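You operate a simulated robot arm through the tools that you are given. There is no shell and no other tool. Be economical: measure what you need, move in short steps, check, and stop when the job is done.

You are at the controls of a simulated two-armed robot. One attempt, no reset.

Task
Fetch the short purple-block pipe and set it on the pink tray. Take the stopper off the clear vial that says "65" on the corner wall bench and lay it down there. Fetch the white flat tin and set it on the black tray. Take the bottle labelled "OIL" from the top of the steel cart and put it on top of the small brown box there. Put the yellow pad on the bench facing the dryer away on the cream shelf over the bins. Put the 55.0 ml grey-cap flask from the top of the white chest on the middle wall bench and the 95.0 ml grey-cap flask on the bench top behind the furnace. Take the red ring and put it on the lower shelf of the steel cart. The order is free. Set down upright: short purple-block pipe, bottle, grey-cap flask.

It is judged by the outcome, as a careful person would: the job done as asked, and still so three seconds after it is handed in. It fails if anything else is knocked over, pushed out of place, dropped, spilled or broken. A push-on lid holds only when it is set on centred and level and pressed home; a screw cap is set on level and turned clockwise until tight.

Robot
Two 6-joint arms with two-finger parallel grippers on one trunk, on a base that drives. Base frame: it is fixed to the floor where the robot stands at the start and does not move with it; the origin is under the middle of the robot, x ahead of it, y to its left, z up; the surface under the hand at the start is at about z = 800. Lengths are in mm, angles in degrees, forces in N, time in s.
The left shoulder is at the start at [60, 187, 1072], the right one opposite. With the tool pointing down near the work surface each hand reaches from about 260 to 620 mm from the robot's upright axis, wherever it stands, measured 20 degrees to its own side. Places, roughly: amber bottle, clear bottle [-5500, 1750, 750]; bench top behind the furnace [-2300, -1100, 800]; black tray (29x17x6 cm) [-5500, 800, 200]; clear vial [-5000, 3750, 1000]; cream shelf over the bins (64x22 cm) [-120, 4040, 920]; grey-cap flask [500, 1250, 750]; lower shelf of the steel cart [-5600, 1800, 200]; middle wall bench [-3100, 3800, 900]; pink tray (13x10x2 cm) [500, -300, 800]; red ring (4x4x3 cm) [-5400, 700, 800]; short purple-block pipe (8x5x7 cm) [500, -100, 800]; small brown box [-5500, 1750, 750]; white flat tin (11x11x6 cm) [-5200, 3700, 900]; yellow pad (9x6x3 cm) [-5400, 1200, 800]. Payload 1.57 kg a hand.
The tool frame of a hand sits at the grasp point between the pads (the TCP): z along the fingers, y along the line on which they close. The tips reach 30 mm beyond it. The gripper opens to 110 mm. The fingers are 24 mm wide and 12 mm thick; the gripper's body (48 by 112 mm) begins 78 mm behind the TCP.
Orientation is told as [roll, pitch, yaw] about the base's x, y, z axes, in that order, counted from this pose: with the fingers straight down and closing along the base's y, the tool's x points along the base's -x, its y along +y and its z along -z.

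Tools
- The arms move only by the tool play_rows. It takes "left_commands", "right_commands" or both (then of equal length, played together; a hand with none holds still); each is a list of rows, each a list of 3 entries, a list of its own where there are three numbers: the turn, a rotation vector about the tool's x, y, z in degrees, then the shift along the tool's x, y, z in mm, then the finger opening in mm, from 0 to 110. In form: [[[ax, ay, az], [tx, ty, tz], gripper], ...]. A call has 1 to 12 rows; each row is the pose to reach, as a shift and turn from the pose commanded when the call began, along the tool's axes at that moment. A row lasts 0.2 s, in which the tool goes at most 50 mm and 8.6 degrees; a call with a longer step from one row to the next is refused whole, and so is a gripper value outside its range. A pose out of reach is approached as far as the arm can. The call stops where the force on the tool passes 40 N (or 10 N more than at its start, if that is more) or the arm is blocked; 0.2 s more then pass. The fingers move at their own pace (about 153 mm/s each) and stop on an object; they squeeze with about 25 N. The grip force told is the motor's: it shows also when the fingers shut on nothing. Time passes only in rows, and 0.2 s behind the last, so rows that repeat a pose let the fingers close. It gives the time, the measured TCP pose, the force on the tool (base axes), the opening and the grip force at its end, in the units of the frame above (readings bear some noise), with the torque about the TCP (base axes, N m) and any sound that the robot's microphone picked up.
- Cameras (640 x 400 px; columns grow to the right, rows downward): "scene" is now at [8.3, -10.9, 1602]; the picture's right is [-0.12, -0.99, 0.00], its down [-0.84, 0.10, -0.54] and it looks along [0.53, -0.07, -0.84] (base axes); focal length 268 px, centre (320, 200). "left" rides on the left gripper at [70, -16, -141] in its tool frame; the picture's right is [0.23, 0.97, 0.00], its down [-0.86, 0.20, -0.48] and it looks along [-0.47, 0.11, 0.88] (tool axes); focal length 222 px, centre (320, 200). "right" rides on the right gripper at [70, 16, -141] in its tool frame; the picture's right is [-0.23, 0.97, 0.00], its down [-0.86, -0.20, -0.48] and it looks along [-0.47, -0.11, 0.88] (tool axes); focal length 222 px, centre (320, 200). There is no depth. A picture from a camera that has moved, and an enlarged one, comes with that camera's place and axes in the base frame and with its lens.
- grab_frame(camera): a new picture of that camera. The clock stands still meanwhile.
- move_column(by): slides the trunk up (or, below 0, down) by that many mm; the arms and the scene camera ride with it, the base frame stays. It gives what a move gives, with no picture.
- steer(legs): drives the robot by 1 to 6 legs, each [ahead, left, turn to the left] in mm, mm and degrees, along the robot's own axes; the way and the turn of a leg run together, so that a leg with both is an arc; at most 1500 mm and 180 degrees a leg. The arms and the cameras ride along, it lands a little off, and it stops where it bumps. It gives what a move gives.
- head_to(pan, tilt): turns the head with the scene camera to pan (to the left, within 86 degrees either way) and tilt (down, from -29 to 69), counted from straight ahead of the robot. It gives what a move gives.
- enlarge(camera, box): a new picture of the part [left, top, right, bottom] of that camera's present view, enlarged. The clock stands still meanwhile.
- hand_in(): hands the job in; it is judged then, once.

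Work in short steps. Places have to be worked out from the pictures, the camera data and where the tool is seen: move nearer, look again, correct. Check each grasp and each placing, and mend what went wrong. You have 217 turns and 228 pictures in all, those below and enlarged ones among them. Open the grippers and draw the arms clear of the work before you hand the job in, unless the task says otherwise; then end with one line.

The tools are called after "Emit:" as name(argument=value, ...) on one line, values as JSON. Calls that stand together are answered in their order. play_rows: Moves the arms, as the interface text tells. Its arguments: {"type":"object","properties":{"left_commands":{"type":"array"},"right_commands":{"type":"array"}},"required":[]} The other tools are called the same way: move_column (by) slides the trunk up or down; steer (legs) drives the base; head_to (pan, tilt) turns the head that bears the scene camera; grab_frame (camera) takes a picture; enlarge (camera, box) takes an enlarged picture of a part of a camera's view; hand_in () hands the job in.

At the start:

```text
clock: 0.0
left_tool_pos: [403.6, 43.1, 989.3]
left_ee_rot: [-0.1, -0.2, -0.1]
left_ft_force: [1.1, 0.2, -0.3]
left_ft_torque: [0.03, -0.03, -0.03]
left_width: 109.8
left_grip_force: 0.0
right_tool_pos: [353.4, -327.1, 1033.0]
right_ee_rot: [0.1, 0.1, 0.0]
right_ft_force: [0.1, 0.7, 0.2]
right_ft_torque: [0.0, -0.01, -0.02]
right_width: 110.0
right_grip_force: 0.0
trunk travel left (down, up): [-700.0, 290.0]
robot x, y, heading: [4.0, 3.0, -0.1]
head pan, tilt: [-7.0, 57.5]
```

scene: 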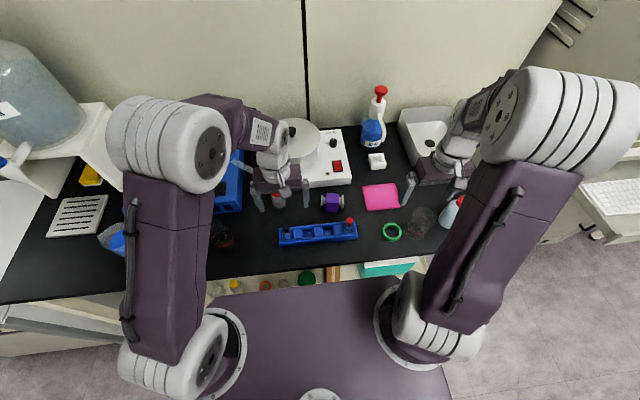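
right: 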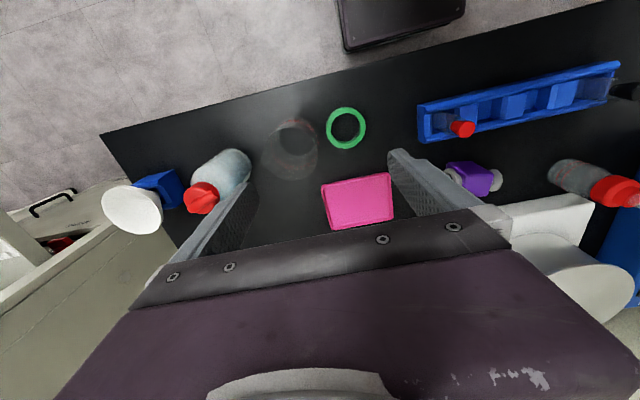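
left: 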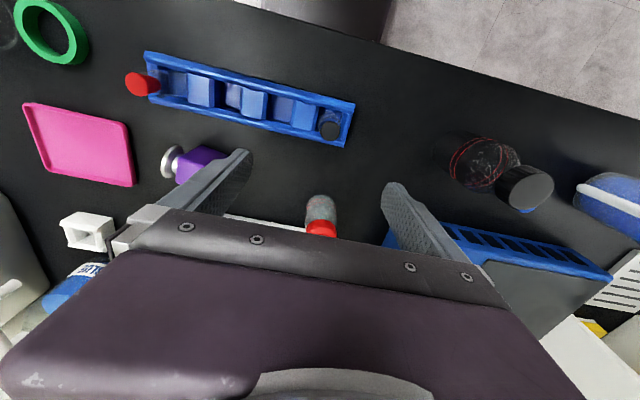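

The purple block shows near (480,-114) and the pink tray near (500,-293). I'll enlarge both to see their shape and which way they lie.

Emit:
enlarge(camera="scene", box=[260, 150, 440, 262])

Emit:
enlarge(camera="left", box=[20, 90, 260, 240])

```text
3.56 times, centred on (350, 206) of scene
camera zoom: at [8.3, -10.9, 1602.0], right [-0.12, -0.99, 0.0], down [-0.84, 0.1, -0.54], along [0.53, -0.07, -0.84], focal length 952 px, centre (213, 179)
```

zoom: 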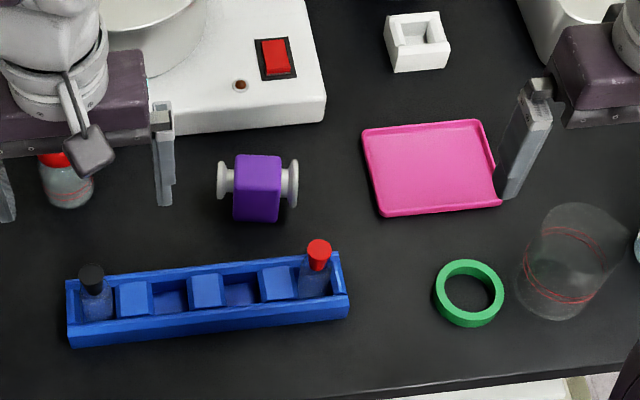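

```text
2.67 times, centred on (140, 165) of left
camera zoom: at [333.9, 26.6, 1130.9], right [-0.23, 0.97, 0.0], down [0.86, 0.2, 0.48], along [0.47, 0.11, -0.88], focal length 592 px, centre (800, 293)
```

zoom: 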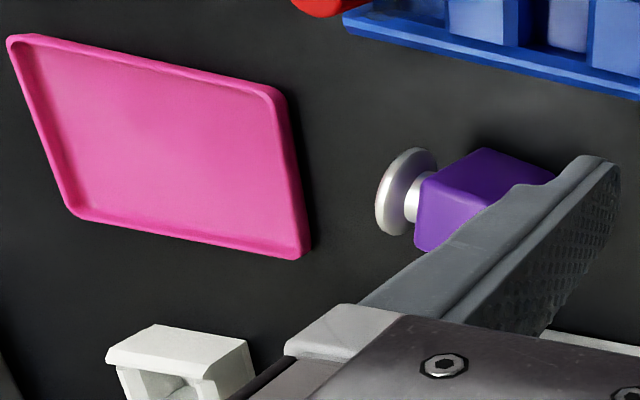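

The pipe lies with its flanges along y, turned about 7 degrees. I'll move the left hand up and aside and bring the right hand over the pipe for a closer look.

Emit:
play_rows(right_commands=[[[0, 0, -1], [-20, 35, 0], 110], [[0, 0, 0], [-40, 70, 0], 110], [[0, 0, 0], [-60, 105, 0], 110], [[0, 0, 0], [-80, 140, 10], 110], [[0, 0, 0], [-100, 175, 20], 110], [[0, 0, 0], [-107, 213, 30], 110]], left_commands=[[[0, 0, 0], [0, 0, -40], 110], [[0, 0, 0], [10, 20, -70], 110], [[0, 0, 0], [20, 50, -80], 110], [[0, 0, 0], [40, 80, -80], 110], [[0, 0, 0], [60, 110, -80], 110], [[0, 0, 0], [60, 130, -80], 110]])

Emit:
grab_frame(camera="right")

Emit:
grab_frame(camera="scene")

```text
clock: 1.4
left_tool_pos: [343.2, 176.2, 1069.6]
left_ee_rot: [0.0, 0.0, 0.0]
left_ft_force: [0.1, 0.0, -0.9]
left_ft_torque: [-0.05, 0.03, -0.02]
left_width: 110.0
left_grip_force: 0.1
right_tool_pos: [459.8, -111.2, 1003.1]
right_ee_rot: [-0.1, 0.1, 0.0]
right_ft_force: [0.3, -0.1, -0.3]
right_ft_torque: [-0.01, 0.0, -0.04]
right_width: 109.9
right_grip_force: 0.0
trunk travel left (down, up): [-700.0, 290.0]
robot x, y, heading: [0.3, -4.3, -0.0]
head pan, tilt: [-7.0, 57.5]
```

```text
222 pictures are left
camera right: at [390.0, -96.0, 1143.8], right [0.23, 0.97, 0.0], down [0.86, -0.2, 0.48], along [0.46, -0.11, -0.88], focal length 222 px, centre (320, 200)
```

right: 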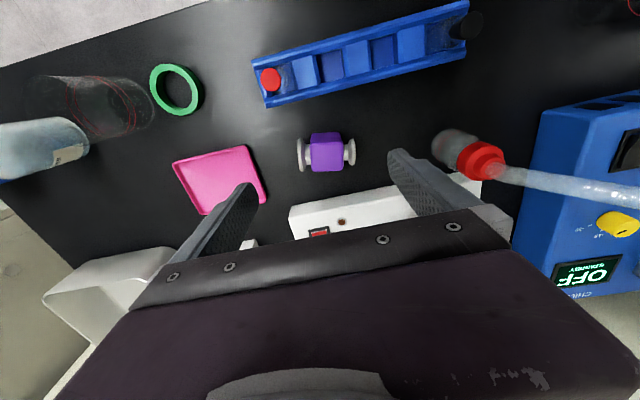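

```text
221 pictures are left
camera scene: at [9.3, -8.7, 1602.0], right [-0.12, -0.99, 0.0], down [-0.84, 0.1, -0.54], along [0.53, -0.07, -0.84], focal length 268 px, centre (320, 200)
```

scene: 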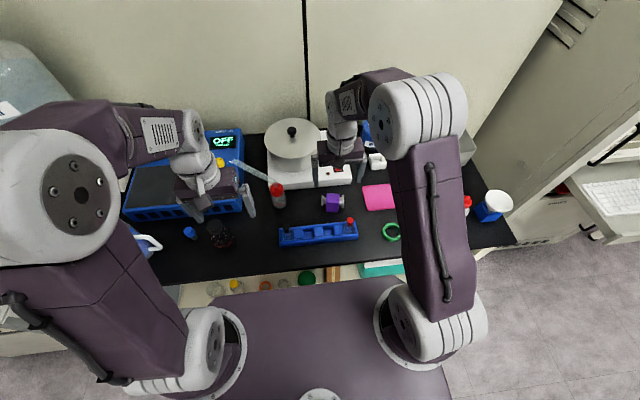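

Checking the pipe's angle with an enlargement from the right hand.

Emit:
enlarge(camera="right", box=[280, 115, 376, 175])

```text
6.67 times, centred on (328, 145) of right
camera zoom: at [390.0, -96.0, 1143.8], right [0.23, 0.97, 0.0], down [0.86, -0.2, 0.48], along [0.46, -0.11, -0.88], focal length 1481 px, centre (267, 567)
```

zoom: 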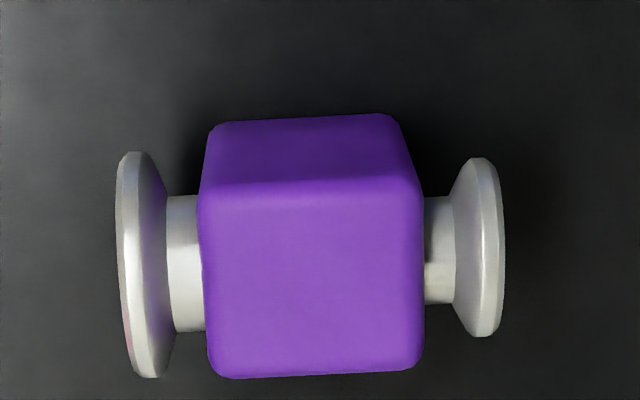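

The pipe's axis is about 9-10° off y, its middle near (479,-107), the axis at roughly z 840. I'll turn, lower the hand over the flanges and check before closing.

Emit:
play_rows(right_commands=[[[0, 0, 5], [-19, 4, 30], 110], [[0, 0, 9], [-19, 4, 60], 110], [[0, 0, 9], [-19, 4, 90], 110], [[0, 0, 9], [-19, 4, 110], 110]])

Emit:
grab_frame(camera="right")

```text
clock: 2.4
left_tool_pos: [343.8, 173.4, 1068.1]
left_ee_rot: [0.1, 0.0, 0.0]
left_ft_force: [0.3, -0.1, 1.2]
left_ft_torque: [0.0, 0.03, -0.03]
left_width: 110.0
left_grip_force: 0.1
right_tool_pos: [479.6, -109.8, 892.6]
right_ee_rot: [0.0, 0.0, -9.0]
right_ft_force: [0.5, -0.4, -0.8]
right_ft_torque: [-0.01, -0.01, 0.04]
right_width: 110.0
right_grip_force: 0.0
trunk travel left (down, up): [-700.0, 290.0]
robot x, y, heading: [-3.7, 0.6, -0.1]
head pan, tilt: [-7.0, 57.5]
```

```text
219 pictures are left
camera right: at [413.2, -83.0, 1033.9], right [0.38, 0.93, 0.0], down [0.81, -0.33, 0.48], along [0.44, -0.18, -0.88], focal length 222 px, centre (320, 200)
```

right: 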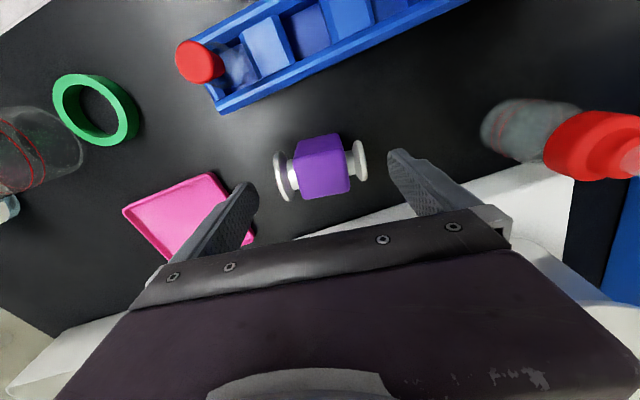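

Centred well: block at about (479,-110). Lowering 54 mm and closing on the flanges.

Emit:
play_rows(right_commands=[[[0, 0, 1], [0, 0, 27], 110], [[0, 0, 1], [0, 0, 52], 110], [[0, 0, 1], [0, 0, 52], 70], [[0, 0, 1], [0, 0, 52], 40], [[0, 0, 1], [0, 0, 52], 40]])

Emit:
grab_frame(camera="right")

```text
clock: 3.6
left_tool_pos: [343.7, 173.6, 1068.5]
left_ee_rot: [0.0, 0.0, 0.0]
left_ft_force: [-0.2, 0.0, 0.7]
left_ft_torque: [-0.01, 0.02, 0.0]
left_width: 109.9
left_grip_force: 0.0
right_tool_pos: [479.2, -111.5, 838.7]
right_ee_rot: [-0.1, 0.0, -10.0]
right_ft_force: [-0.4, 0.1, 0.5]
right_ft_torque: [-0.04, -0.01, 0.01]
right_width: 74.5
right_grip_force: 25.1
trunk travel left (down, up): [-700.0, 290.0]
robot x, y, heading: [-3.3, -0.9, -0.1]
head pan, tilt: [-7.0, 57.5]
```

```text
218 pictures are left
camera right: at [412.6, -82.8, 981.1], right [0.39, 0.92, 0.0], down [0.81, -0.34, 0.48], along [0.44, -0.19, -0.88], focal length 222 px, centre (320, 200)
```

right: 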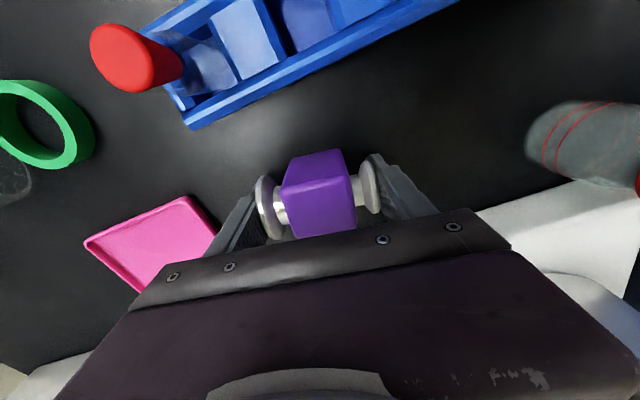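

Held (74.5 mm opening, 25 N). Lifting 60 mm and carrying to above the tray centre (498,-293), turning back square.

Emit:
play_rows(right_commands=[[[0, 0, 0], [0, 0, -30], 40], [[0, 0, 0], [0, 0, -60], 40], [[0, 0, -3], [-12, -44, -60], 40], [[0, 0, -6], [-25, -88, -60], 40], [[0, 0, -10], [-38, -132, -60], 40], [[0, 0, -10], [-50, -176, -60], 40], [[0, 0, -10], [-50, -176, -60], 40]])

Emit:
grab_frame(camera="right")

Emit:
grab_frame(camera="scene")

```text
clock: 5.2
left_tool_pos: [343.6, 174.2, 1068.3]
left_ee_rot: [0.1, 0.0, 0.0]
left_ft_force: [-0.8, 0.2, -0.6]
left_ft_torque: [0.0, -0.01, -0.04]
left_width: 109.8
left_grip_force: 0.0
right_tool_pos: [497.6, -291.1, 899.7]
right_ee_rot: [0.0, 0.0, 0.2]
right_ft_force: [0.0, 1.0, -2.5]
right_ft_torque: [0.02, -0.01, 0.02]
right_width: 74.6
right_grip_force: 24.9
trunk travel left (down, up): [-700.0, 290.0]
robot x, y, heading: [0.5, -0.4, -0.2]
head pan, tilt: [-7.0, 57.5]
```

```text
217 pictures are left
camera right: at [427.6, -275.2, 1040.7], right [0.23, 0.97, 0.0], down [0.86, -0.2, 0.48], along [0.47, -0.11, -0.88], focal length 222 px, centre (320, 200)
```

right: 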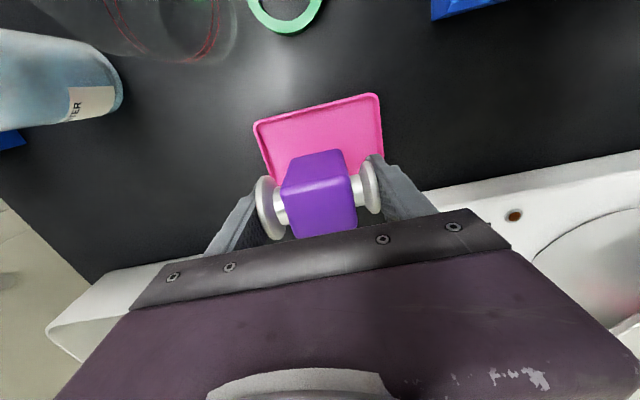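

```text
216 pictures are left
camera scene: at [8.5, -9.7, 1602.0], right [-0.12, -0.99, 0.0], down [-0.84, 0.1, -0.54], along [0.53, -0.07, -0.84], focal length 268 px, centre (320, 200)
```

scene: 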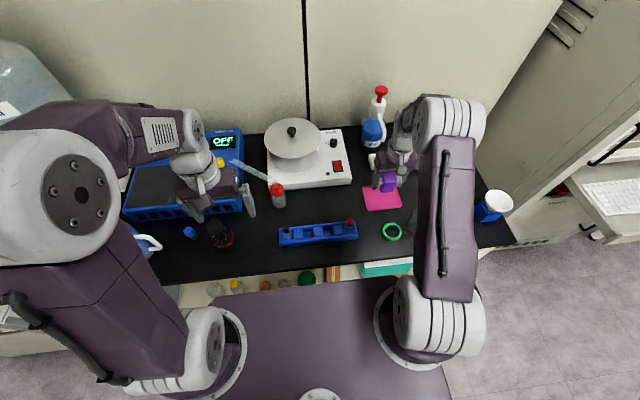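

The tray front edge runs x≈451, y from -345 to -227, so the hand is centred. Lowering until the pipe touches the tray floor.

Emit:
play_rows(right_commands=[[[0, 0, 0], [0, 0, 30], 40], [[0, 0, 0], [0, 0, 48], 40], [[0, 0, 0], [0, 0, 54], 40], [[0, 0, 0], [0, 0, 57], 40], [[0, 0, 0], [0, 0, 58], 40]])

Emit:
grab_frame(camera="right")

```text
clock: 6.4
left_tool_pos: [343.3, 172.7, 1071.2]
left_ee_rot: [0.0, -0.2, 0.0]
left_ft_force: [0.0, -0.2, 0.3]
left_ft_torque: [0.0, -0.01, -0.03]
left_width: 109.9
left_grip_force: 0.0
right_tool_pos: [496.7, -293.3, 843.5]
right_ee_rot: [-0.1, -0.1, 0.0]
right_ft_force: [-1.0, -3.4, 11.8]
right_ft_torque: [-0.15, 0.3, 0.04]
right_width: 74.8
right_grip_force: 25.0
trunk travel left (down, up): [-700.0, 290.0]
robot x, y, heading: [-2.0, -2.0, 0.2]
head pan, tilt: [-7.0, 57.5]
```

```text
215 pictures are left
camera right: at [427.0, -277.0, 984.4], right [0.23, 0.97, 0.0], down [0.85, -0.2, 0.48], along [0.47, -0.11, -0.88], focal length 222 px, centre (320, 200)
```

right: 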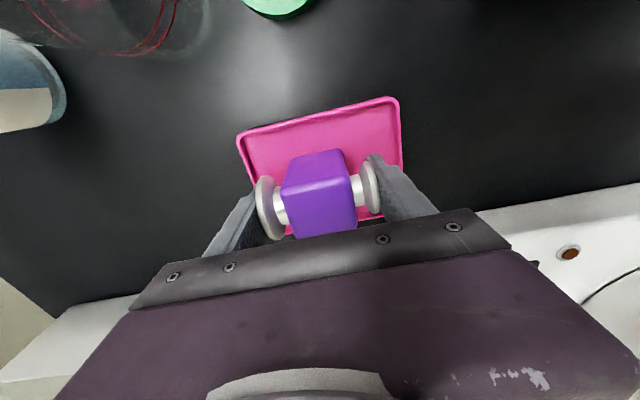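

Contact at 12 N on the tray floor. Releasing with a small opening, then lifting clear.

Emit:
play_rows(right_commands=[[[0, 0, 0], [0, 0, -1], 84], [[0, 0, 0], [0, 0, -1], 86], [[0, 0, 0], [0, 0, -30], 88], [[0, 0, 0], [0, 0, -70], 88], [[0, 0, 0], [10, 0, -110], 88], [[0, 0, 0], [30, 0, -150], 88]])

Emit:
grab_frame(camera="right")

```text
clock: 7.8
left_tool_pos: [342.8, 172.3, 1070.1]
left_ee_rot: [0.1, 0.0, 0.0]
left_ft_force: [-0.5, 0.6, -0.8]
left_ft_torque: [-0.02, -0.04, -0.01]
left_width: 110.0
left_grip_force: 0.0
right_tool_pos: [467.2, -293.4, 994.5]
right_ee_rot: [0.1, -0.1, 0.0]
right_ft_force: [0.6, -0.1, 0.2]
right_ft_torque: [0.01, -0.06, 0.02]
right_width: 88.2
right_grip_force: 0.1
trunk travel left (down, up): [-700.0, 290.0]
robot x, y, heading: [-1.2, -1.3, 0.0]
head pan, tilt: [-7.0, 57.5]
```

```text
214 pictures are left
camera right: at [396.8, -277.0, 1135.7], right [0.23, 0.97, 0.0], down [0.85, -0.2, 0.48], along [0.47, -0.11, -0.88], focal length 222 px, centre (320, 200)
```

right: 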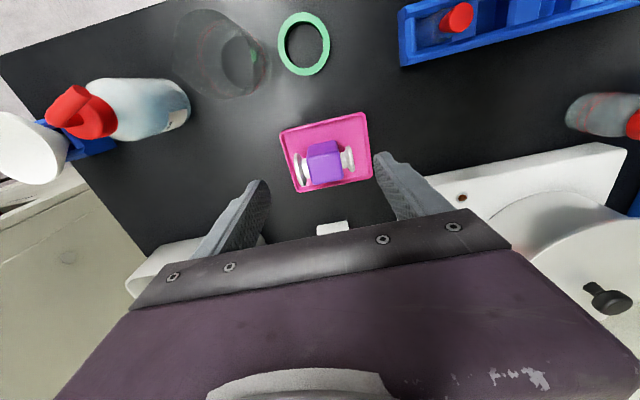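

The pipe stands in the tray. I'll pull the hands in and look around to the left for the white chest.

Emit:
play_rows(right_commands=[[[0, 0, 0], [40, 10, -30], 88], [[0, 0, 0], [80, 20, -60], 88], [[0, 0, 0], [120, 30, -80], 88], [[0, 0, 0], [155, 40, -80], 88]], left_commands=[[[0, 0, 0], [10, 10, 0], 110], [[0, 0, 0], [20, 20, 0], 110], [[0, 0, 0], [30, 40, 0], 110], [[0, 0, 0], [30, 70, 0], 110]])

Emit:
head_to(pan=75, tilt=35)

Emit:
grab_frame(camera="scene")

Emit:
head_to(pan=85, tilt=5)

Emit:
grab_frame(camera="scene")

```text
refused: row 1 steps farther than a row can; nothing moved
```

```text
clock: 9.3
left_tool_pos: [343.9, 173.1, 1069.0]
left_ee_rot: [-0.1, 0.1, -0.1]
left_ft_force: [0.0, 0.4, -0.1]
left_ft_torque: [0.0, 0.0, -0.01]
left_width: 109.9
left_grip_force: 0.0
right_tool_pos: [469.1, -293.6, 992.0]
right_ee_rot: [0.0, -0.1, 0.0]
right_ft_force: [0.0, 0.0, 0.6]
right_ft_torque: [-0.01, 0.0, 0.02]
right_width: 88.1
right_grip_force: 0.2
trunk travel left (down, up): [-700.0, 290.0]
robot x, y, heading: [1.0, -3.2, 0.1]
head pan, tilt: [75.0, 35.0]
```

```text
213 pictures are left
camera scene: at [-37.8, 82.6, 1633.3], right [0.97, -0.26, 0.0], down [-0.15, -0.55, -0.82], along [0.21, 0.79, -0.57], focal length 268 px, centre (320, 200)
```

scene: 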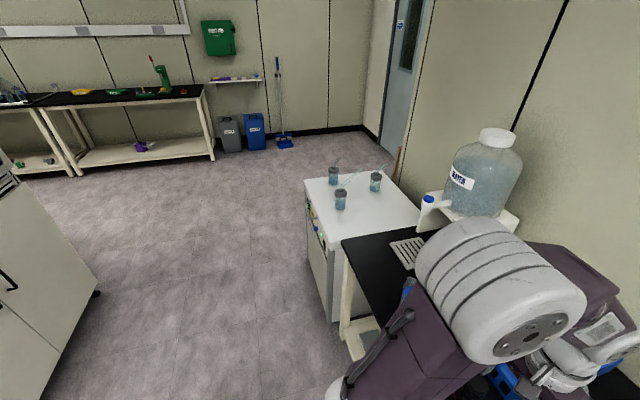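

```text
clock: 10.3
left_tool_pos: [343.8, 173.1, 1069.8]
left_ee_rot: [0.0, 0.0, 0.0]
left_ft_force: [0.6, -0.3, 0.8]
left_ft_torque: [0.04, 0.0, 0.0]
left_width: 110.1
left_grip_force: 0.0
right_tool_pos: [469.0, -292.4, 993.1]
right_ee_rot: [0.0, -0.1, 0.1]
right_ft_force: [0.3, -0.5, -0.3]
right_ft_torque: [0.01, 0.02, 0.0]
right_width: 87.8
right_grip_force: 0.2
trunk travel left (down, up): [-700.0, 290.0]
robot x, y, heading: [3.5, 0.7, -0.1]
head pan, tilt: [85.0, 5.0]
```

```text
212 pictures are left
camera scene: at [-52.5, 89.1, 1681.4], right [1.0, -0.09, 0.0], down [-0.01, -0.09, -1.0], along [0.09, 0.99, -0.09], focal length 268 px, centre (320, 200)
```

scene: 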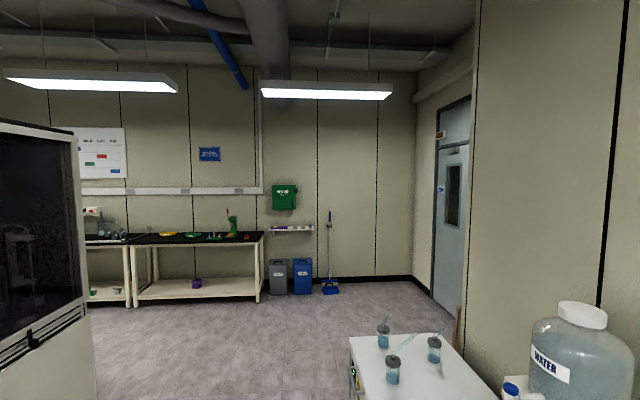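

Three grey-cap flasks stand on the chest, near (380,1221), (653,1360), (426,1488). Zooming in to try to read them, and retracting the hands.

Emit:
enlarge(camera="scene", box=[350, 310, 470, 400])

Emit:
play_rows(right_commands=[[[0, 0, 0], [35, 10, -30], 88], [[0, 0, 0], [70, 20, -60], 88], [[0, 0, 0], [110, 30, -80], 88], [[0, 0, 0], [155, 40, -80], 88]], left_commands=[[[0, 0, 0], [10, 10, 0], 110], [[0, 0, 0], [20, 20, 0], 110], [[0, 0, 0], [30, 40, 0], 110], [[0, 0, 0], [30, 70, 0], 110]])

Emit:
head_to(pan=0, tilt=60)

Emit:
grab_frame(camera="scene")

```text
4.44 times, centred on (410, 355) of scene
camera zoom: at [-52.5, 89.1, 1681.4], right [1.0, -0.09, 0.0], down [-0.01, -0.09, -1.0], along [0.09, 0.99, -0.09], focal length 1189 px, centre (-80, -489)
```

zoom: 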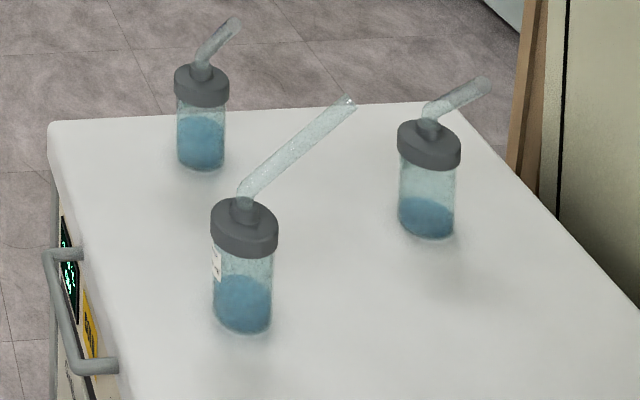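

```text
clock: 11.3
left_tool_pos: [312.7, 245.5, 1070.1]
left_ee_rot: [-0.1, -0.1, -0.1]
left_ft_force: [0.2, 0.2, 0.3]
left_ft_torque: [-0.03, -0.02, 0.02]
left_width: 109.6
left_grip_force: 0.1
right_tool_pos: [306.8, -251.7, 1074.5]
right_ee_rot: [-0.2, -0.2, 0.0]
right_ft_force: [0.1, -0.9, -0.3]
right_ft_torque: [-0.02, -0.06, 0.02]
right_width: 88.2
right_grip_force: 0.0
trunk travel left (down, up): [-700.0, 290.0]
robot x, y, heading: [0.4, -1.1, 0.4]
head pan, tilt: [85.0, 5.0]
```

```text
clock: 12.9
left_tool_pos: [314.6, 244.5, 1070.2]
left_ee_rot: [0.0, 0.0, 0.0]
left_ft_force: [-0.5, -0.1, -0.1]
left_ft_torque: [0.0, 0.0, 0.0]
left_width: 110.0
left_grip_force: 0.0
right_tool_pos: [310.0, -251.5, 1072.8]
right_ee_rot: [0.0, 0.0, 0.0]
right_ft_force: [0.2, -1.0, -0.9]
right_ft_torque: [0.0, 0.01, 0.01]
right_width: 87.9
right_grip_force: 0.0
trunk travel left (down, up): [-700.0, 290.0]
robot x, y, heading: [-0.9, -3.3, 0.3]
head pan, tilt: [0.0, 60.0]
```

```text
210 pictures are left
camera scene: at [5.9, -2.2, 1599.0], right [0.0, -1.0, 0.0], down [-0.87, 0.0, -0.5], along [0.5, 0.0, -0.87], focal length 268 px, centre (320, 200)
```

scene: 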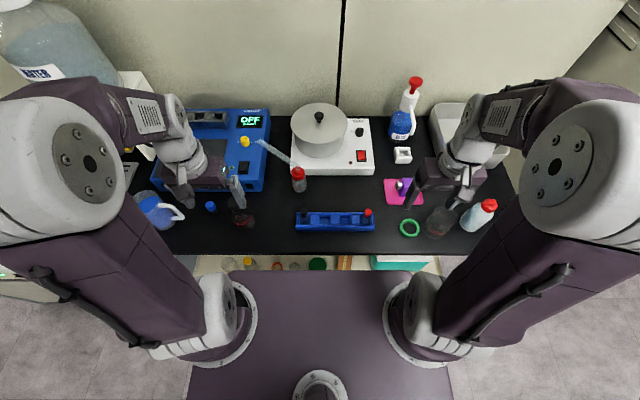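

The labels face -x, so I'll back off 100 mm and drive left to stand in front of the chest.

Emit:
steer(legs=[[-100, 0, 0], [0, 1280, 0]])

Emit:
head_to(pan=0, tilt=50)

Emit:
grab_frame(camera="scene")

```text
clock: 20.0
left_tool_pos: [226.6, 1505.9, 1068.6]
left_ee_rot: [0.0, 0.1, -0.7]
left_ft_force: [0.5, 0.3, 0.4]
left_ft_torque: [0.0, -0.04, 0.03]
left_width: 109.8
left_grip_force: 0.0
right_tool_pos: [215.8, 1009.7, 1073.3]
right_ee_rot: [0.1, 0.0, -0.7]
right_ft_force: [0.0, -0.5, 0.0]
right_ft_torque: [-0.01, -0.01, -0.01]
right_width: 87.8
right_grip_force: 0.0
trunk travel left (down, up): [-700.0, 290.0]
robot x, y, heading: [-93.3, 1266.2, -0.8]
head pan, tilt: [0.0, 60.0]
```

```text
clock: 20.7
left_tool_pos: [226.1, 1506.1, 1070.3]
left_ee_rot: [0.0, 0.0, -0.8]
left_ft_force: [-0.2, 0.7, 0.2]
left_ft_torque: [0.03, 0.02, 0.03]
left_width: 110.2
left_grip_force: 0.1
right_tool_pos: [215.4, 1010.3, 1073.6]
right_ee_rot: [0.1, 0.0, -0.8]
right_ft_force: [0.5, 0.0, 0.3]
right_ft_torque: [-0.01, 0.01, 0.01]
right_width: 87.8
right_grip_force: 0.0
trunk travel left (down, up): [-700.0, 290.0]
robot x, y, heading: [-89.2, 1268.6, -0.6]
head pan, tilt: [0.0, 50.0]
```

```text
209 pictures are left
camera scene: at [-75.2, 1264.2, 1611.5], right [-0.01, -1.0, 0.0], down [-0.77, 0.01, -0.64], along [0.64, -0.01, -0.77], focal length 268 px, centre (320, 200)
```

scene: 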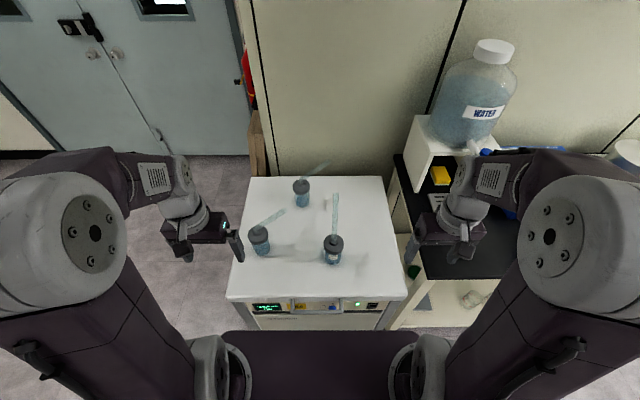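

Emit:
enlarge(camera="scene", box=[232, 160, 360, 280])

Emit:
enlarge(camera="scene", box=[312, 230, 352, 270])

Emit:
enlarge(camera="scene", box=[240, 220, 280, 260])

Emit:
enlarge(camera="scene", box=[282, 175, 322, 215])

```text
3.33 times, centred on (296, 220) of scene
camera zoom: at [-75.2, 1264.2, 1611.5], right [-0.01, -1.0, 0.0], down [-0.77, 0.01, -0.64], along [0.64, -0.01, -0.77], focal length 892 px, centre (400, 133)
```

zoom: 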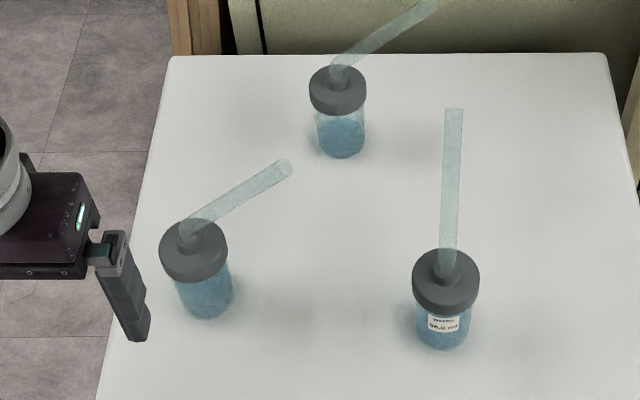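

```text
10.00 times, centred on (332, 250) of scene
camera zoom: at [-75.2, 1264.2, 1611.5], right [-0.01, -1.0, 0.0], down [-0.77, 0.01, -0.64], along [0.64, -0.01, -0.77], focal length 2676 px, centre (200, -300)
```

zoom: 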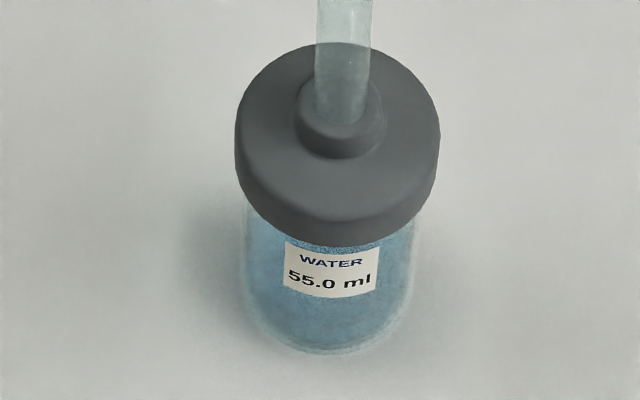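

```text
10.00 times, centred on (260, 240) of scene
camera zoom: at [-75.2, 1264.2, 1611.5], right [-0.01, -1.0, 0.0], down [-0.77, 0.01, -0.64], along [0.64, -0.01, -0.77], focal length 2676 px, centre (920, -200)
```

zoom: 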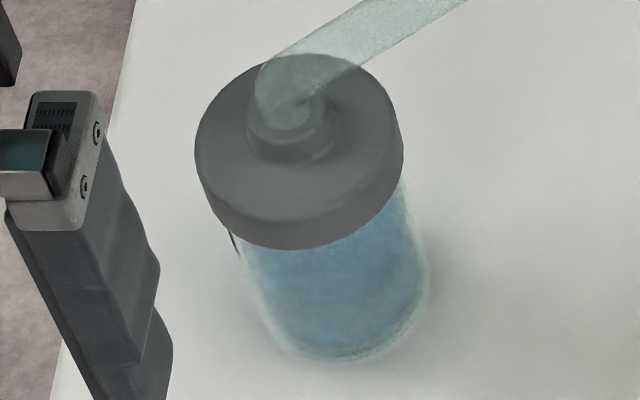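

```text
10.00 times, centred on (302, 195) of scene
camera zoom: at [-75.2, 1264.2, 1611.5], right [-0.01, -1.0, 0.0], down [-0.77, 0.01, -0.64], along [0.64, -0.01, -0.77], focal length 2676 px, centre (500, 250)
```

zoom: 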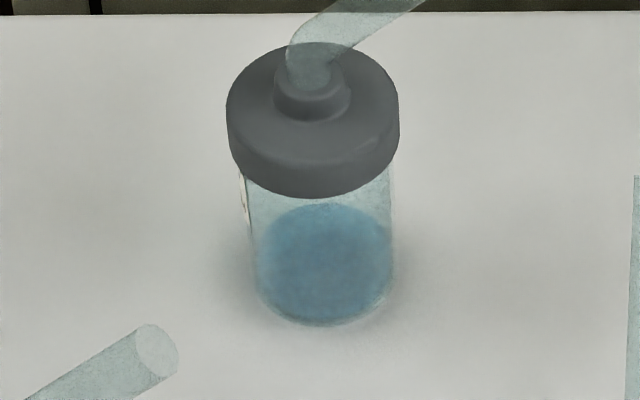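

The near-right flask is the 55.0 ml one. The other two have labels turned to +y, so I'll swing the left hand out to the left, tilted, to read them.

Emit:
play_rows(left_commands=[[[8, 0, 0], [0, 35, 0], 110], [[16, 0, 0], [0, 70, 0], 110], [[24, 0, 0], [0, 105, 0], 110], [[32, 0, 0], [0, 140, 0], 110], [[40, 0, 0], [0, 170, 0], 110], [[40, 0, 0], [0, 170, 0], 110]])

Emit:
grab_frame(camera="left")

```text
clock: 22.1
left_tool_pos: [227.8, 1675.2, 1070.8]
left_ee_rot: [-40.0, 0.0, -0.6]
left_ft_force: [-1.1, -0.2, -0.1]
left_ft_torque: [0.03, 0.04, 0.02]
left_width: 109.9
left_grip_force: 0.0
right_tool_pos: [213.9, 1008.8, 1072.7]
right_ee_rot: [0.1, 0.0, -0.7]
right_ft_force: [0.6, -0.9, -0.2]
right_ft_torque: [0.04, -0.01, 0.02]
right_width: 87.9
right_grip_force: 0.1
trunk travel left (down, up): [-700.0, 290.0]
robot x, y, heading: [-92.4, 1265.9, -0.8]
head pan, tilt: [0.0, 50.0]
```

```text
204 pictures are left
camera left: at [158.8, 1754.1, 1191.1], right [-0.22, 0.75, -0.63], down [0.86, 0.45, 0.24], along [0.46, -0.49, -0.74], focal length 222 px, centre (320, 200)
```

left: 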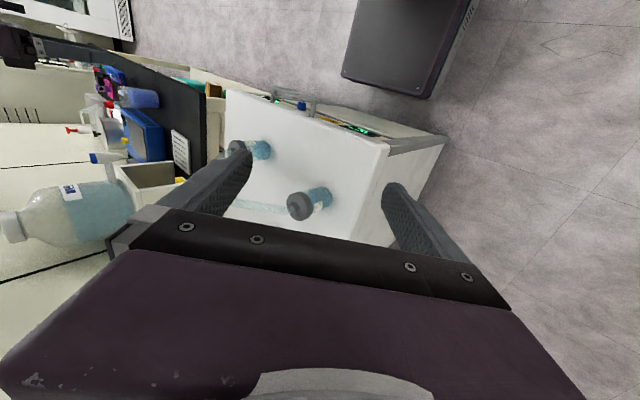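

Emit:
enlarge(camera="left", box=[284, 180, 340, 224])

```text
9.09 times, centred on (312, 202) of left
camera zoom: at [158.8, 1754.1, 1191.1], right [-0.22, 0.75, -0.63], down [0.86, 0.45, 0.24], along [0.46, -0.49, -0.74], focal length 2019 px, centre (393, 182)
```

zoom: 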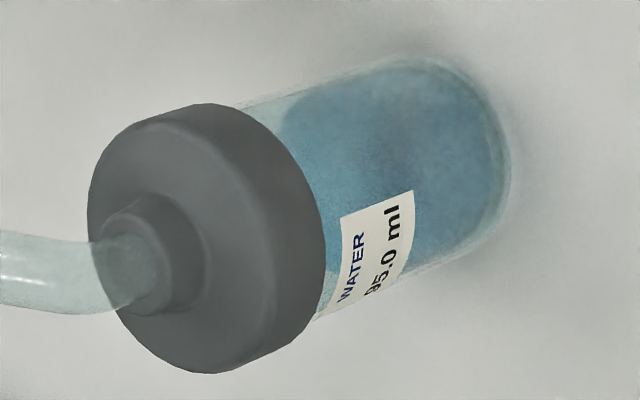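

Emit:
enlarge(camera="left", box=[310, 196, 324, 210])

```text
16.00 times, centred on (317, 203) of left
camera zoom: at [158.8, 1754.1, 1191.1], right [-0.22, 0.75, -0.63], down [0.86, 0.45, 0.24], along [0.46, -0.49, -0.74], focal length 3554 px, centre (368, 152)
```

zoom: 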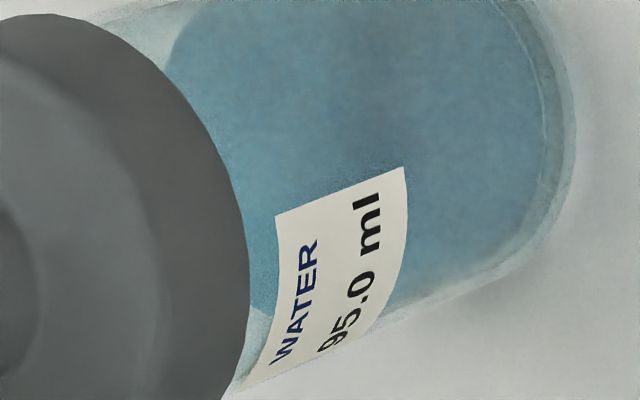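

It reads 95.0: so left-near flask is the 95 (≈(398,1462)) and right-near is the 55 (≈(360,1213)). The tubes rise away from me, so I'll grip the bodies below the caps with the fingers pitched 45° forward-down; first bringing the right hand to its pre-grasp and squaring up the left.

Emit:
play_rows(right_commands=[[[0, -7, 0], [0, 35, 10], 88], [[0, -14, 0], [0, 70, 30], 88], [[0, -21, 0], [0, 105, 50], 88], [[0, -28, 0], [-5, 140, 75], 88], [[0, -35, 0], [-10, 170, 100], 88], [[0, -42, 0], [-15, 203, 120], 88], [[0, -45, 0], [-20, 203, 140], 88]], left_commands=[[[-7, 0, 0], [0, -20, 18], 110], [[-14, 0, 0], [0, -40, 36], 110], [[-21, 0, 0], [0, -60, 54], 110], [[-28, 0, 0], [0, -80, 72], 110], [[-35, 0, 0], [0, -100, 90], 110], [[-40, 0, 0], [0, -130, 109], 110], [[-40, 0, 0], [0, -130, 109], 110]])

Emit:
grab_frame(camera="right")

Emit:
grab_frame(camera="scene")

```text
clock: 23.7
left_tool_pos: [225.8, 1505.1, 1069.3]
left_ee_rot: [0.1, 0.0, -0.8]
left_ft_force: [0.0, 0.3, 0.1]
left_ft_torque: [-0.03, 0.0, -0.01]
left_width: 110.1
left_grip_force: 0.0
right_tool_pos: [266.2, 1249.9, 987.1]
right_ee_rot: [-0.9, -44.6, -0.2]
right_ft_force: [0.6, 0.5, -0.8]
right_ft_torque: [0.02, 0.01, -0.01]
right_width: 88.0
right_grip_force: 0.1
right hand out of reach, approached as far as the arm can: row 3, 4, 5, 6, 7
trunk travel left (down, up): [-700.0, 290.0]
robot x, y, heading: [-93.1, 1266.1, -0.4]
head pan, tilt: [0.0, 50.0]
```

```text
201 pictures are left
camera right: at [117.9, 1269.4, 1039.4], right [0.18, 0.97, 0.15], down [0.27, -0.19, 0.94], along [0.95, -0.13, -0.3], focal length 222 px, centre (320, 200)
```

right: 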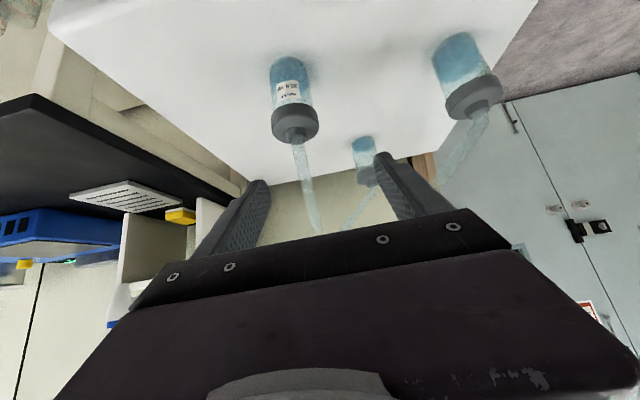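

```text
200 pictures are left
camera scene: at [-75.0, 1263.0, 1611.6], right [-0.01, -1.0, 0.0], down [-0.77, 0.01, -0.64], along [0.64, -0.01, -0.77], focal length 268 px, centre (320, 200)
```

scene: 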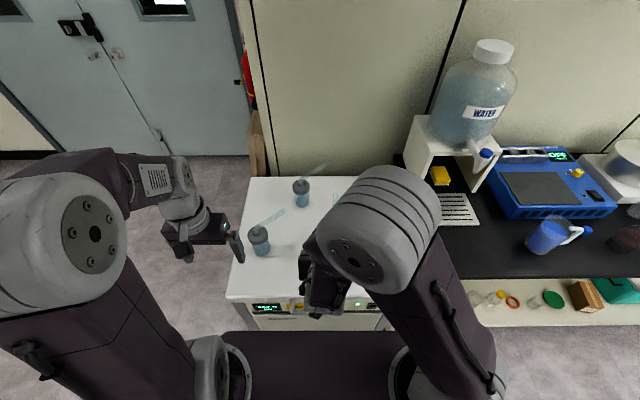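

The hand is too close to the body for this pose. I'll back the base 120 mm, shift left 60 mm, and lower the trunk 70 mm.

Emit:
steer(legs=[[-120, 60, 0]])

Emit:
move_column(by=-70)

```text
clock: 25.1
left_tool_pos: [107.9, 1567.7, 1068.4]
left_ee_rot: [0.1, 0.1, -0.7]
left_ft_force: [1.3, 0.1, 0.0]
left_ft_torque: [0.0, -0.01, 0.01]
left_width: 109.8
left_grip_force: 0.2
right_tool_pos: [148.5, 1312.1, 985.8]
right_ee_rot: [-1.1, -44.5, -0.2]
right_ft_force: [-0.2, -0.2, -0.3]
right_ft_torque: [0.01, 0.02, 0.0]
right_width: 88.1
right_grip_force: 0.0
trunk travel left (down, up): [-700.0, 290.0]
robot x, y, heading: [-209.5, 1328.5, -0.6]
head pan, tilt: [0.0, 50.0]
```

```text
clock: 26.1
left_tool_pos: [105.7, 1568.3, 998.8]
left_ee_rot: [0.1, 0.0, -0.7]
left_ft_force: [0.2, 0.4, 0.3]
left_ft_torque: [0.0, 0.0, -0.01]
left_width: 110.2
left_grip_force: 0.0
right_tool_pos: [147.7, 1312.9, 917.6]
right_ee_rot: [-1.2, -44.3, -0.3]
right_ft_force: [0.2, -1.0, 0.2]
right_ft_torque: [0.0, 0.02, 0.02]
right_width: 87.8
right_grip_force: 0.1
trunk travel left (down, up): [-630.0, 360.0]
robot x, y, heading: [-205.3, 1330.0, -0.6]
head pan, tilt: [0.0, 50.0]
```

Now moving both hands to their pre-grasp points behind the flasks (left pitching 45° as well).

Emit:
play_rows(right_commands=[[[0, 0, 0], [-15, -17, 10], 88], [[0, 0, 0], [-30, -34, 20], 88], [[0, 0, 0], [-45, -51, 30], 88], [[0, 0, 0], [-60, -68, 40], 88], [[0, 0, 0], [-75, -85, 50], 88], [[0, 0, 0], [-88, -100, 57], 88]], left_commands=[[[0, -8, 0], [-31, -18, 10], 100], [[0, -16, 0], [-62, -36, 20], 90], [[0, -24, 0], [-93, -54, 30], 90], [[0, -32, 0], [-124, -72, 40], 90], [[0, -40, 0], [-155, -89, 50], 90], [[0, -45, 0], [-186, -106, 59], 90]])

Emit:
grab_frame(camera="right")

Emit:
grab_frame(camera="left")

Emit:
grab_frame(camera="scene")

```text
clock: 27.5
left_tool_pos: [292.6, 1457.4, 938.3]
left_ee_rot: [0.2, -44.9, -0.7]
left_ft_force: [0.0, -0.3, 0.5]
left_ft_torque: [-0.05, 0.0, 0.03]
left_width: 89.8
left_grip_force: 0.0
left hand out of reach, approached as far as the arm can: row 4
right_tool_pos: [248.2, 1210.8, 939.9]
right_ee_rot: [-1.1, -44.4, -0.1]
right_ft_force: [0.5, -0.2, -0.4]
right_ft_torque: [0.03, -0.03, -0.01]
right_width: 87.9
right_grip_force: 0.0
trunk travel left (down, up): [-630.0, 360.0]
robot x, y, heading: [-208.9, 1331.0, -0.9]
head pan, tilt: [0.0, 50.0]
```

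```text
199 pictures are left
camera right: at [100.1, 1229.3, 992.5], right [0.18, 0.97, 0.15], down [0.27, -0.19, 0.94], along [0.95, -0.13, -0.3], focal length 222 px, centre (320, 200)
```

right: 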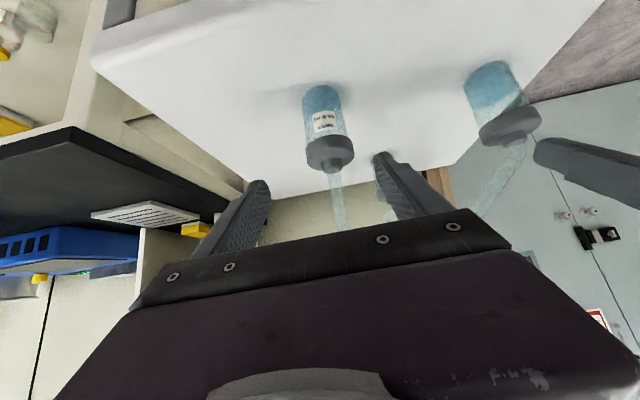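

```text
198 pictures are left
camera left: at [143.2, 1442.3, 989.7], right [-0.15, 0.98, -0.16], down [0.27, 0.19, 0.94], along [0.95, 0.1, -0.29], focal length 222 px, centre (320, 200)
```

left: 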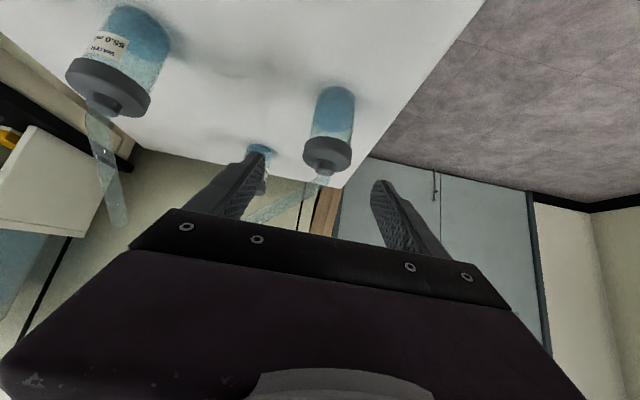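

```text
197 pictures are left
camera scene: at [-193.0, 1325.6, 1541.6], right [-0.01, -1.0, 0.0], down [-0.77, 0.01, -0.64], along [0.64, -0.01, -0.77], focal length 268 px, centre (320, 200)
```

scene: 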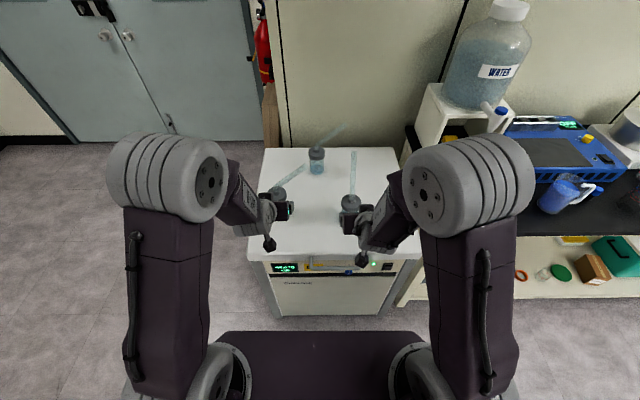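

Both flasks are centred between the fingers: 55 at ≈(361,1215), 95 at ≈(388,1465). Advancing most of the way, then looking.

Emit:
play_rows(right_commands=[[[0, 0, 0], [8, 1, 30], 88], [[0, 0, 0], [16, 2, 60], 88], [[0, 0, 0], [24, 3, 90], 88], [[0, 0, 0], [27, 4, 120], 88]], left_commands=[[[0, 0, 0], [10, 2, 28], 90], [[0, 0, 0], [20, 4, 56], 90], [[0, 0, 0], [30, 6, 84], 90], [[0, 0, 0], [38, 8, 110], 90]])

Emit:
grab_frame(camera="right")

Emit:
grab_frame(camera="left")

```text
clock: 28.5
left_tool_pos: [344.6, 1467.0, 832.5]
left_ee_rot: [0.0, -44.9, -0.8]
left_ft_force: [0.8, 0.2, -0.4]
left_ft_torque: [-0.02, 0.01, -0.01]
left_width: 89.9
left_grip_force: 0.0
right_tool_pos: [323.8, 1217.5, 840.6]
right_ee_rot: [-2.1, -44.0, 0.3]
right_ft_force: [1.0, 0.3, -0.3]
right_ft_torque: [-0.02, 0.04, 0.0]
right_width: 88.0
right_grip_force: 0.1
right hand out of reach, approached as far as the arm can: row 2, 3, 4
trunk travel left (down, up): [-630.0, 360.0]
robot x, y, heading: [-209.9, 1329.6, -0.5]
head pan, tilt: [0.0, 50.0]
```

```text
196 pictures are left
camera right: at [174.8, 1238.5, 893.2], right [0.18, 0.97, 0.13], down [0.28, -0.18, 0.94], along [0.94, -0.14, -0.3], focal length 222 px, centre (320, 200)
```

right: 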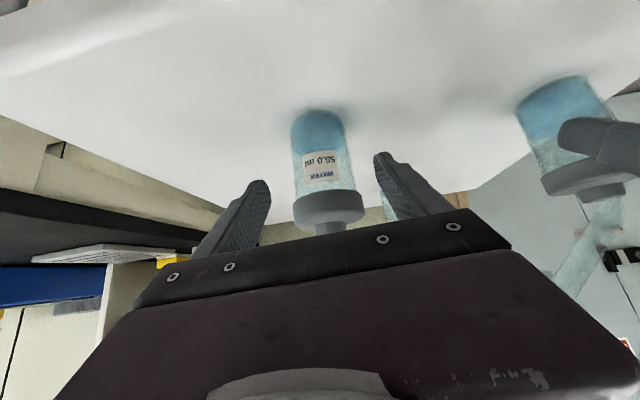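

```text
195 pictures are left
camera left: at [194.0, 1451.7, 885.3], right [-0.15, 0.98, -0.16], down [0.27, 0.2, 0.94], along [0.95, 0.1, -0.29], focal length 222 px, centre (320, 200)
```

left: 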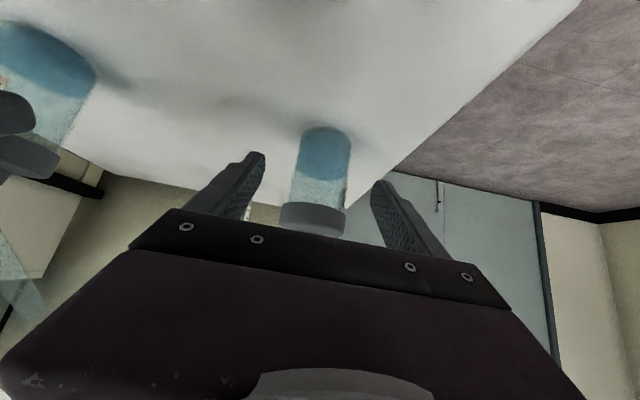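

Alignment looks good on both. Advancing the remaining distance.

Emit:
play_rows(right_commands=[[[0, 0, 0], [0, 0, 20], 88], [[0, 0, 0], [0, 0, 40], 88], [[0, 0, 0], [0, 0, 52], 88]], left_commands=[[[0, 0, 0], [0, 0, 20], 90], [[0, 0, 0], [0, 0, 40], 90], [[0, 0, 0], [0, 0, 48], 90]])

Emit:
grab_frame(camera="right")

Emit:
grab_frame(camera="left")

```text
clock: 29.3
left_tool_pos: [374.8, 1467.3, 799.9]
left_ee_rot: [0.0, -45.0, -0.7]
left_ft_force: [0.7, -0.3, -0.7]
left_ft_torque: [0.02, -0.02, 0.01]
left_width: 90.3
left_grip_force: 0.0
right_tool_pos: [356.4, 1218.8, 802.8]
right_ee_rot: [-1.5, -44.4, -0.2]
right_ft_force: [-0.1, -0.5, 0.5]
right_ft_torque: [-0.02, 0.02, -0.01]
right_width: 87.9
right_grip_force: 0.2
trunk travel left (down, up): [-630.0, 360.0]
robot x, y, heading: [-208.8, 1332.0, -0.8]
head pan, tilt: [0.0, 50.0]
```

```text
194 pictures are left
camera right: at [208.6, 1237.6, 855.7], right [0.18, 0.97, 0.14], down [0.27, -0.19, 0.94], along [0.94, -0.13, -0.3], focal length 222 px, centre (320, 200)
```

right: 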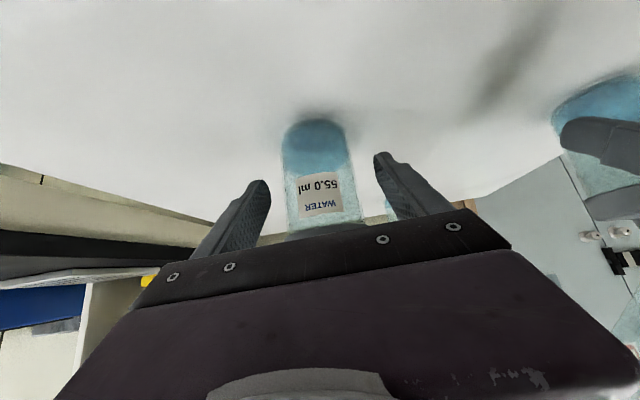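

```text
193 pictures are left
camera left: at [225.8, 1452.1, 851.6], right [-0.15, 0.98, -0.16], down [0.27, 0.2, 0.94], along [0.95, 0.1, -0.29], focal length 222 px, centre (320, 200)
```

left: 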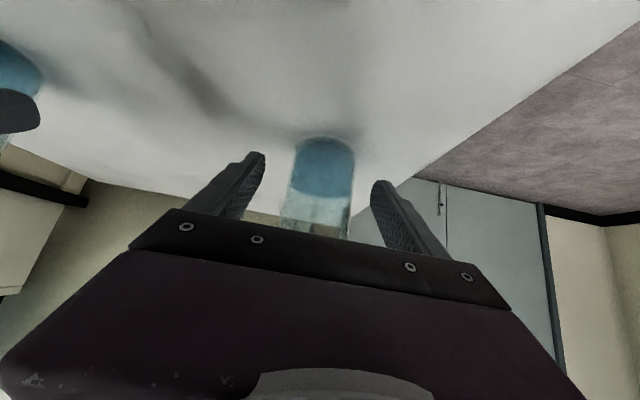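

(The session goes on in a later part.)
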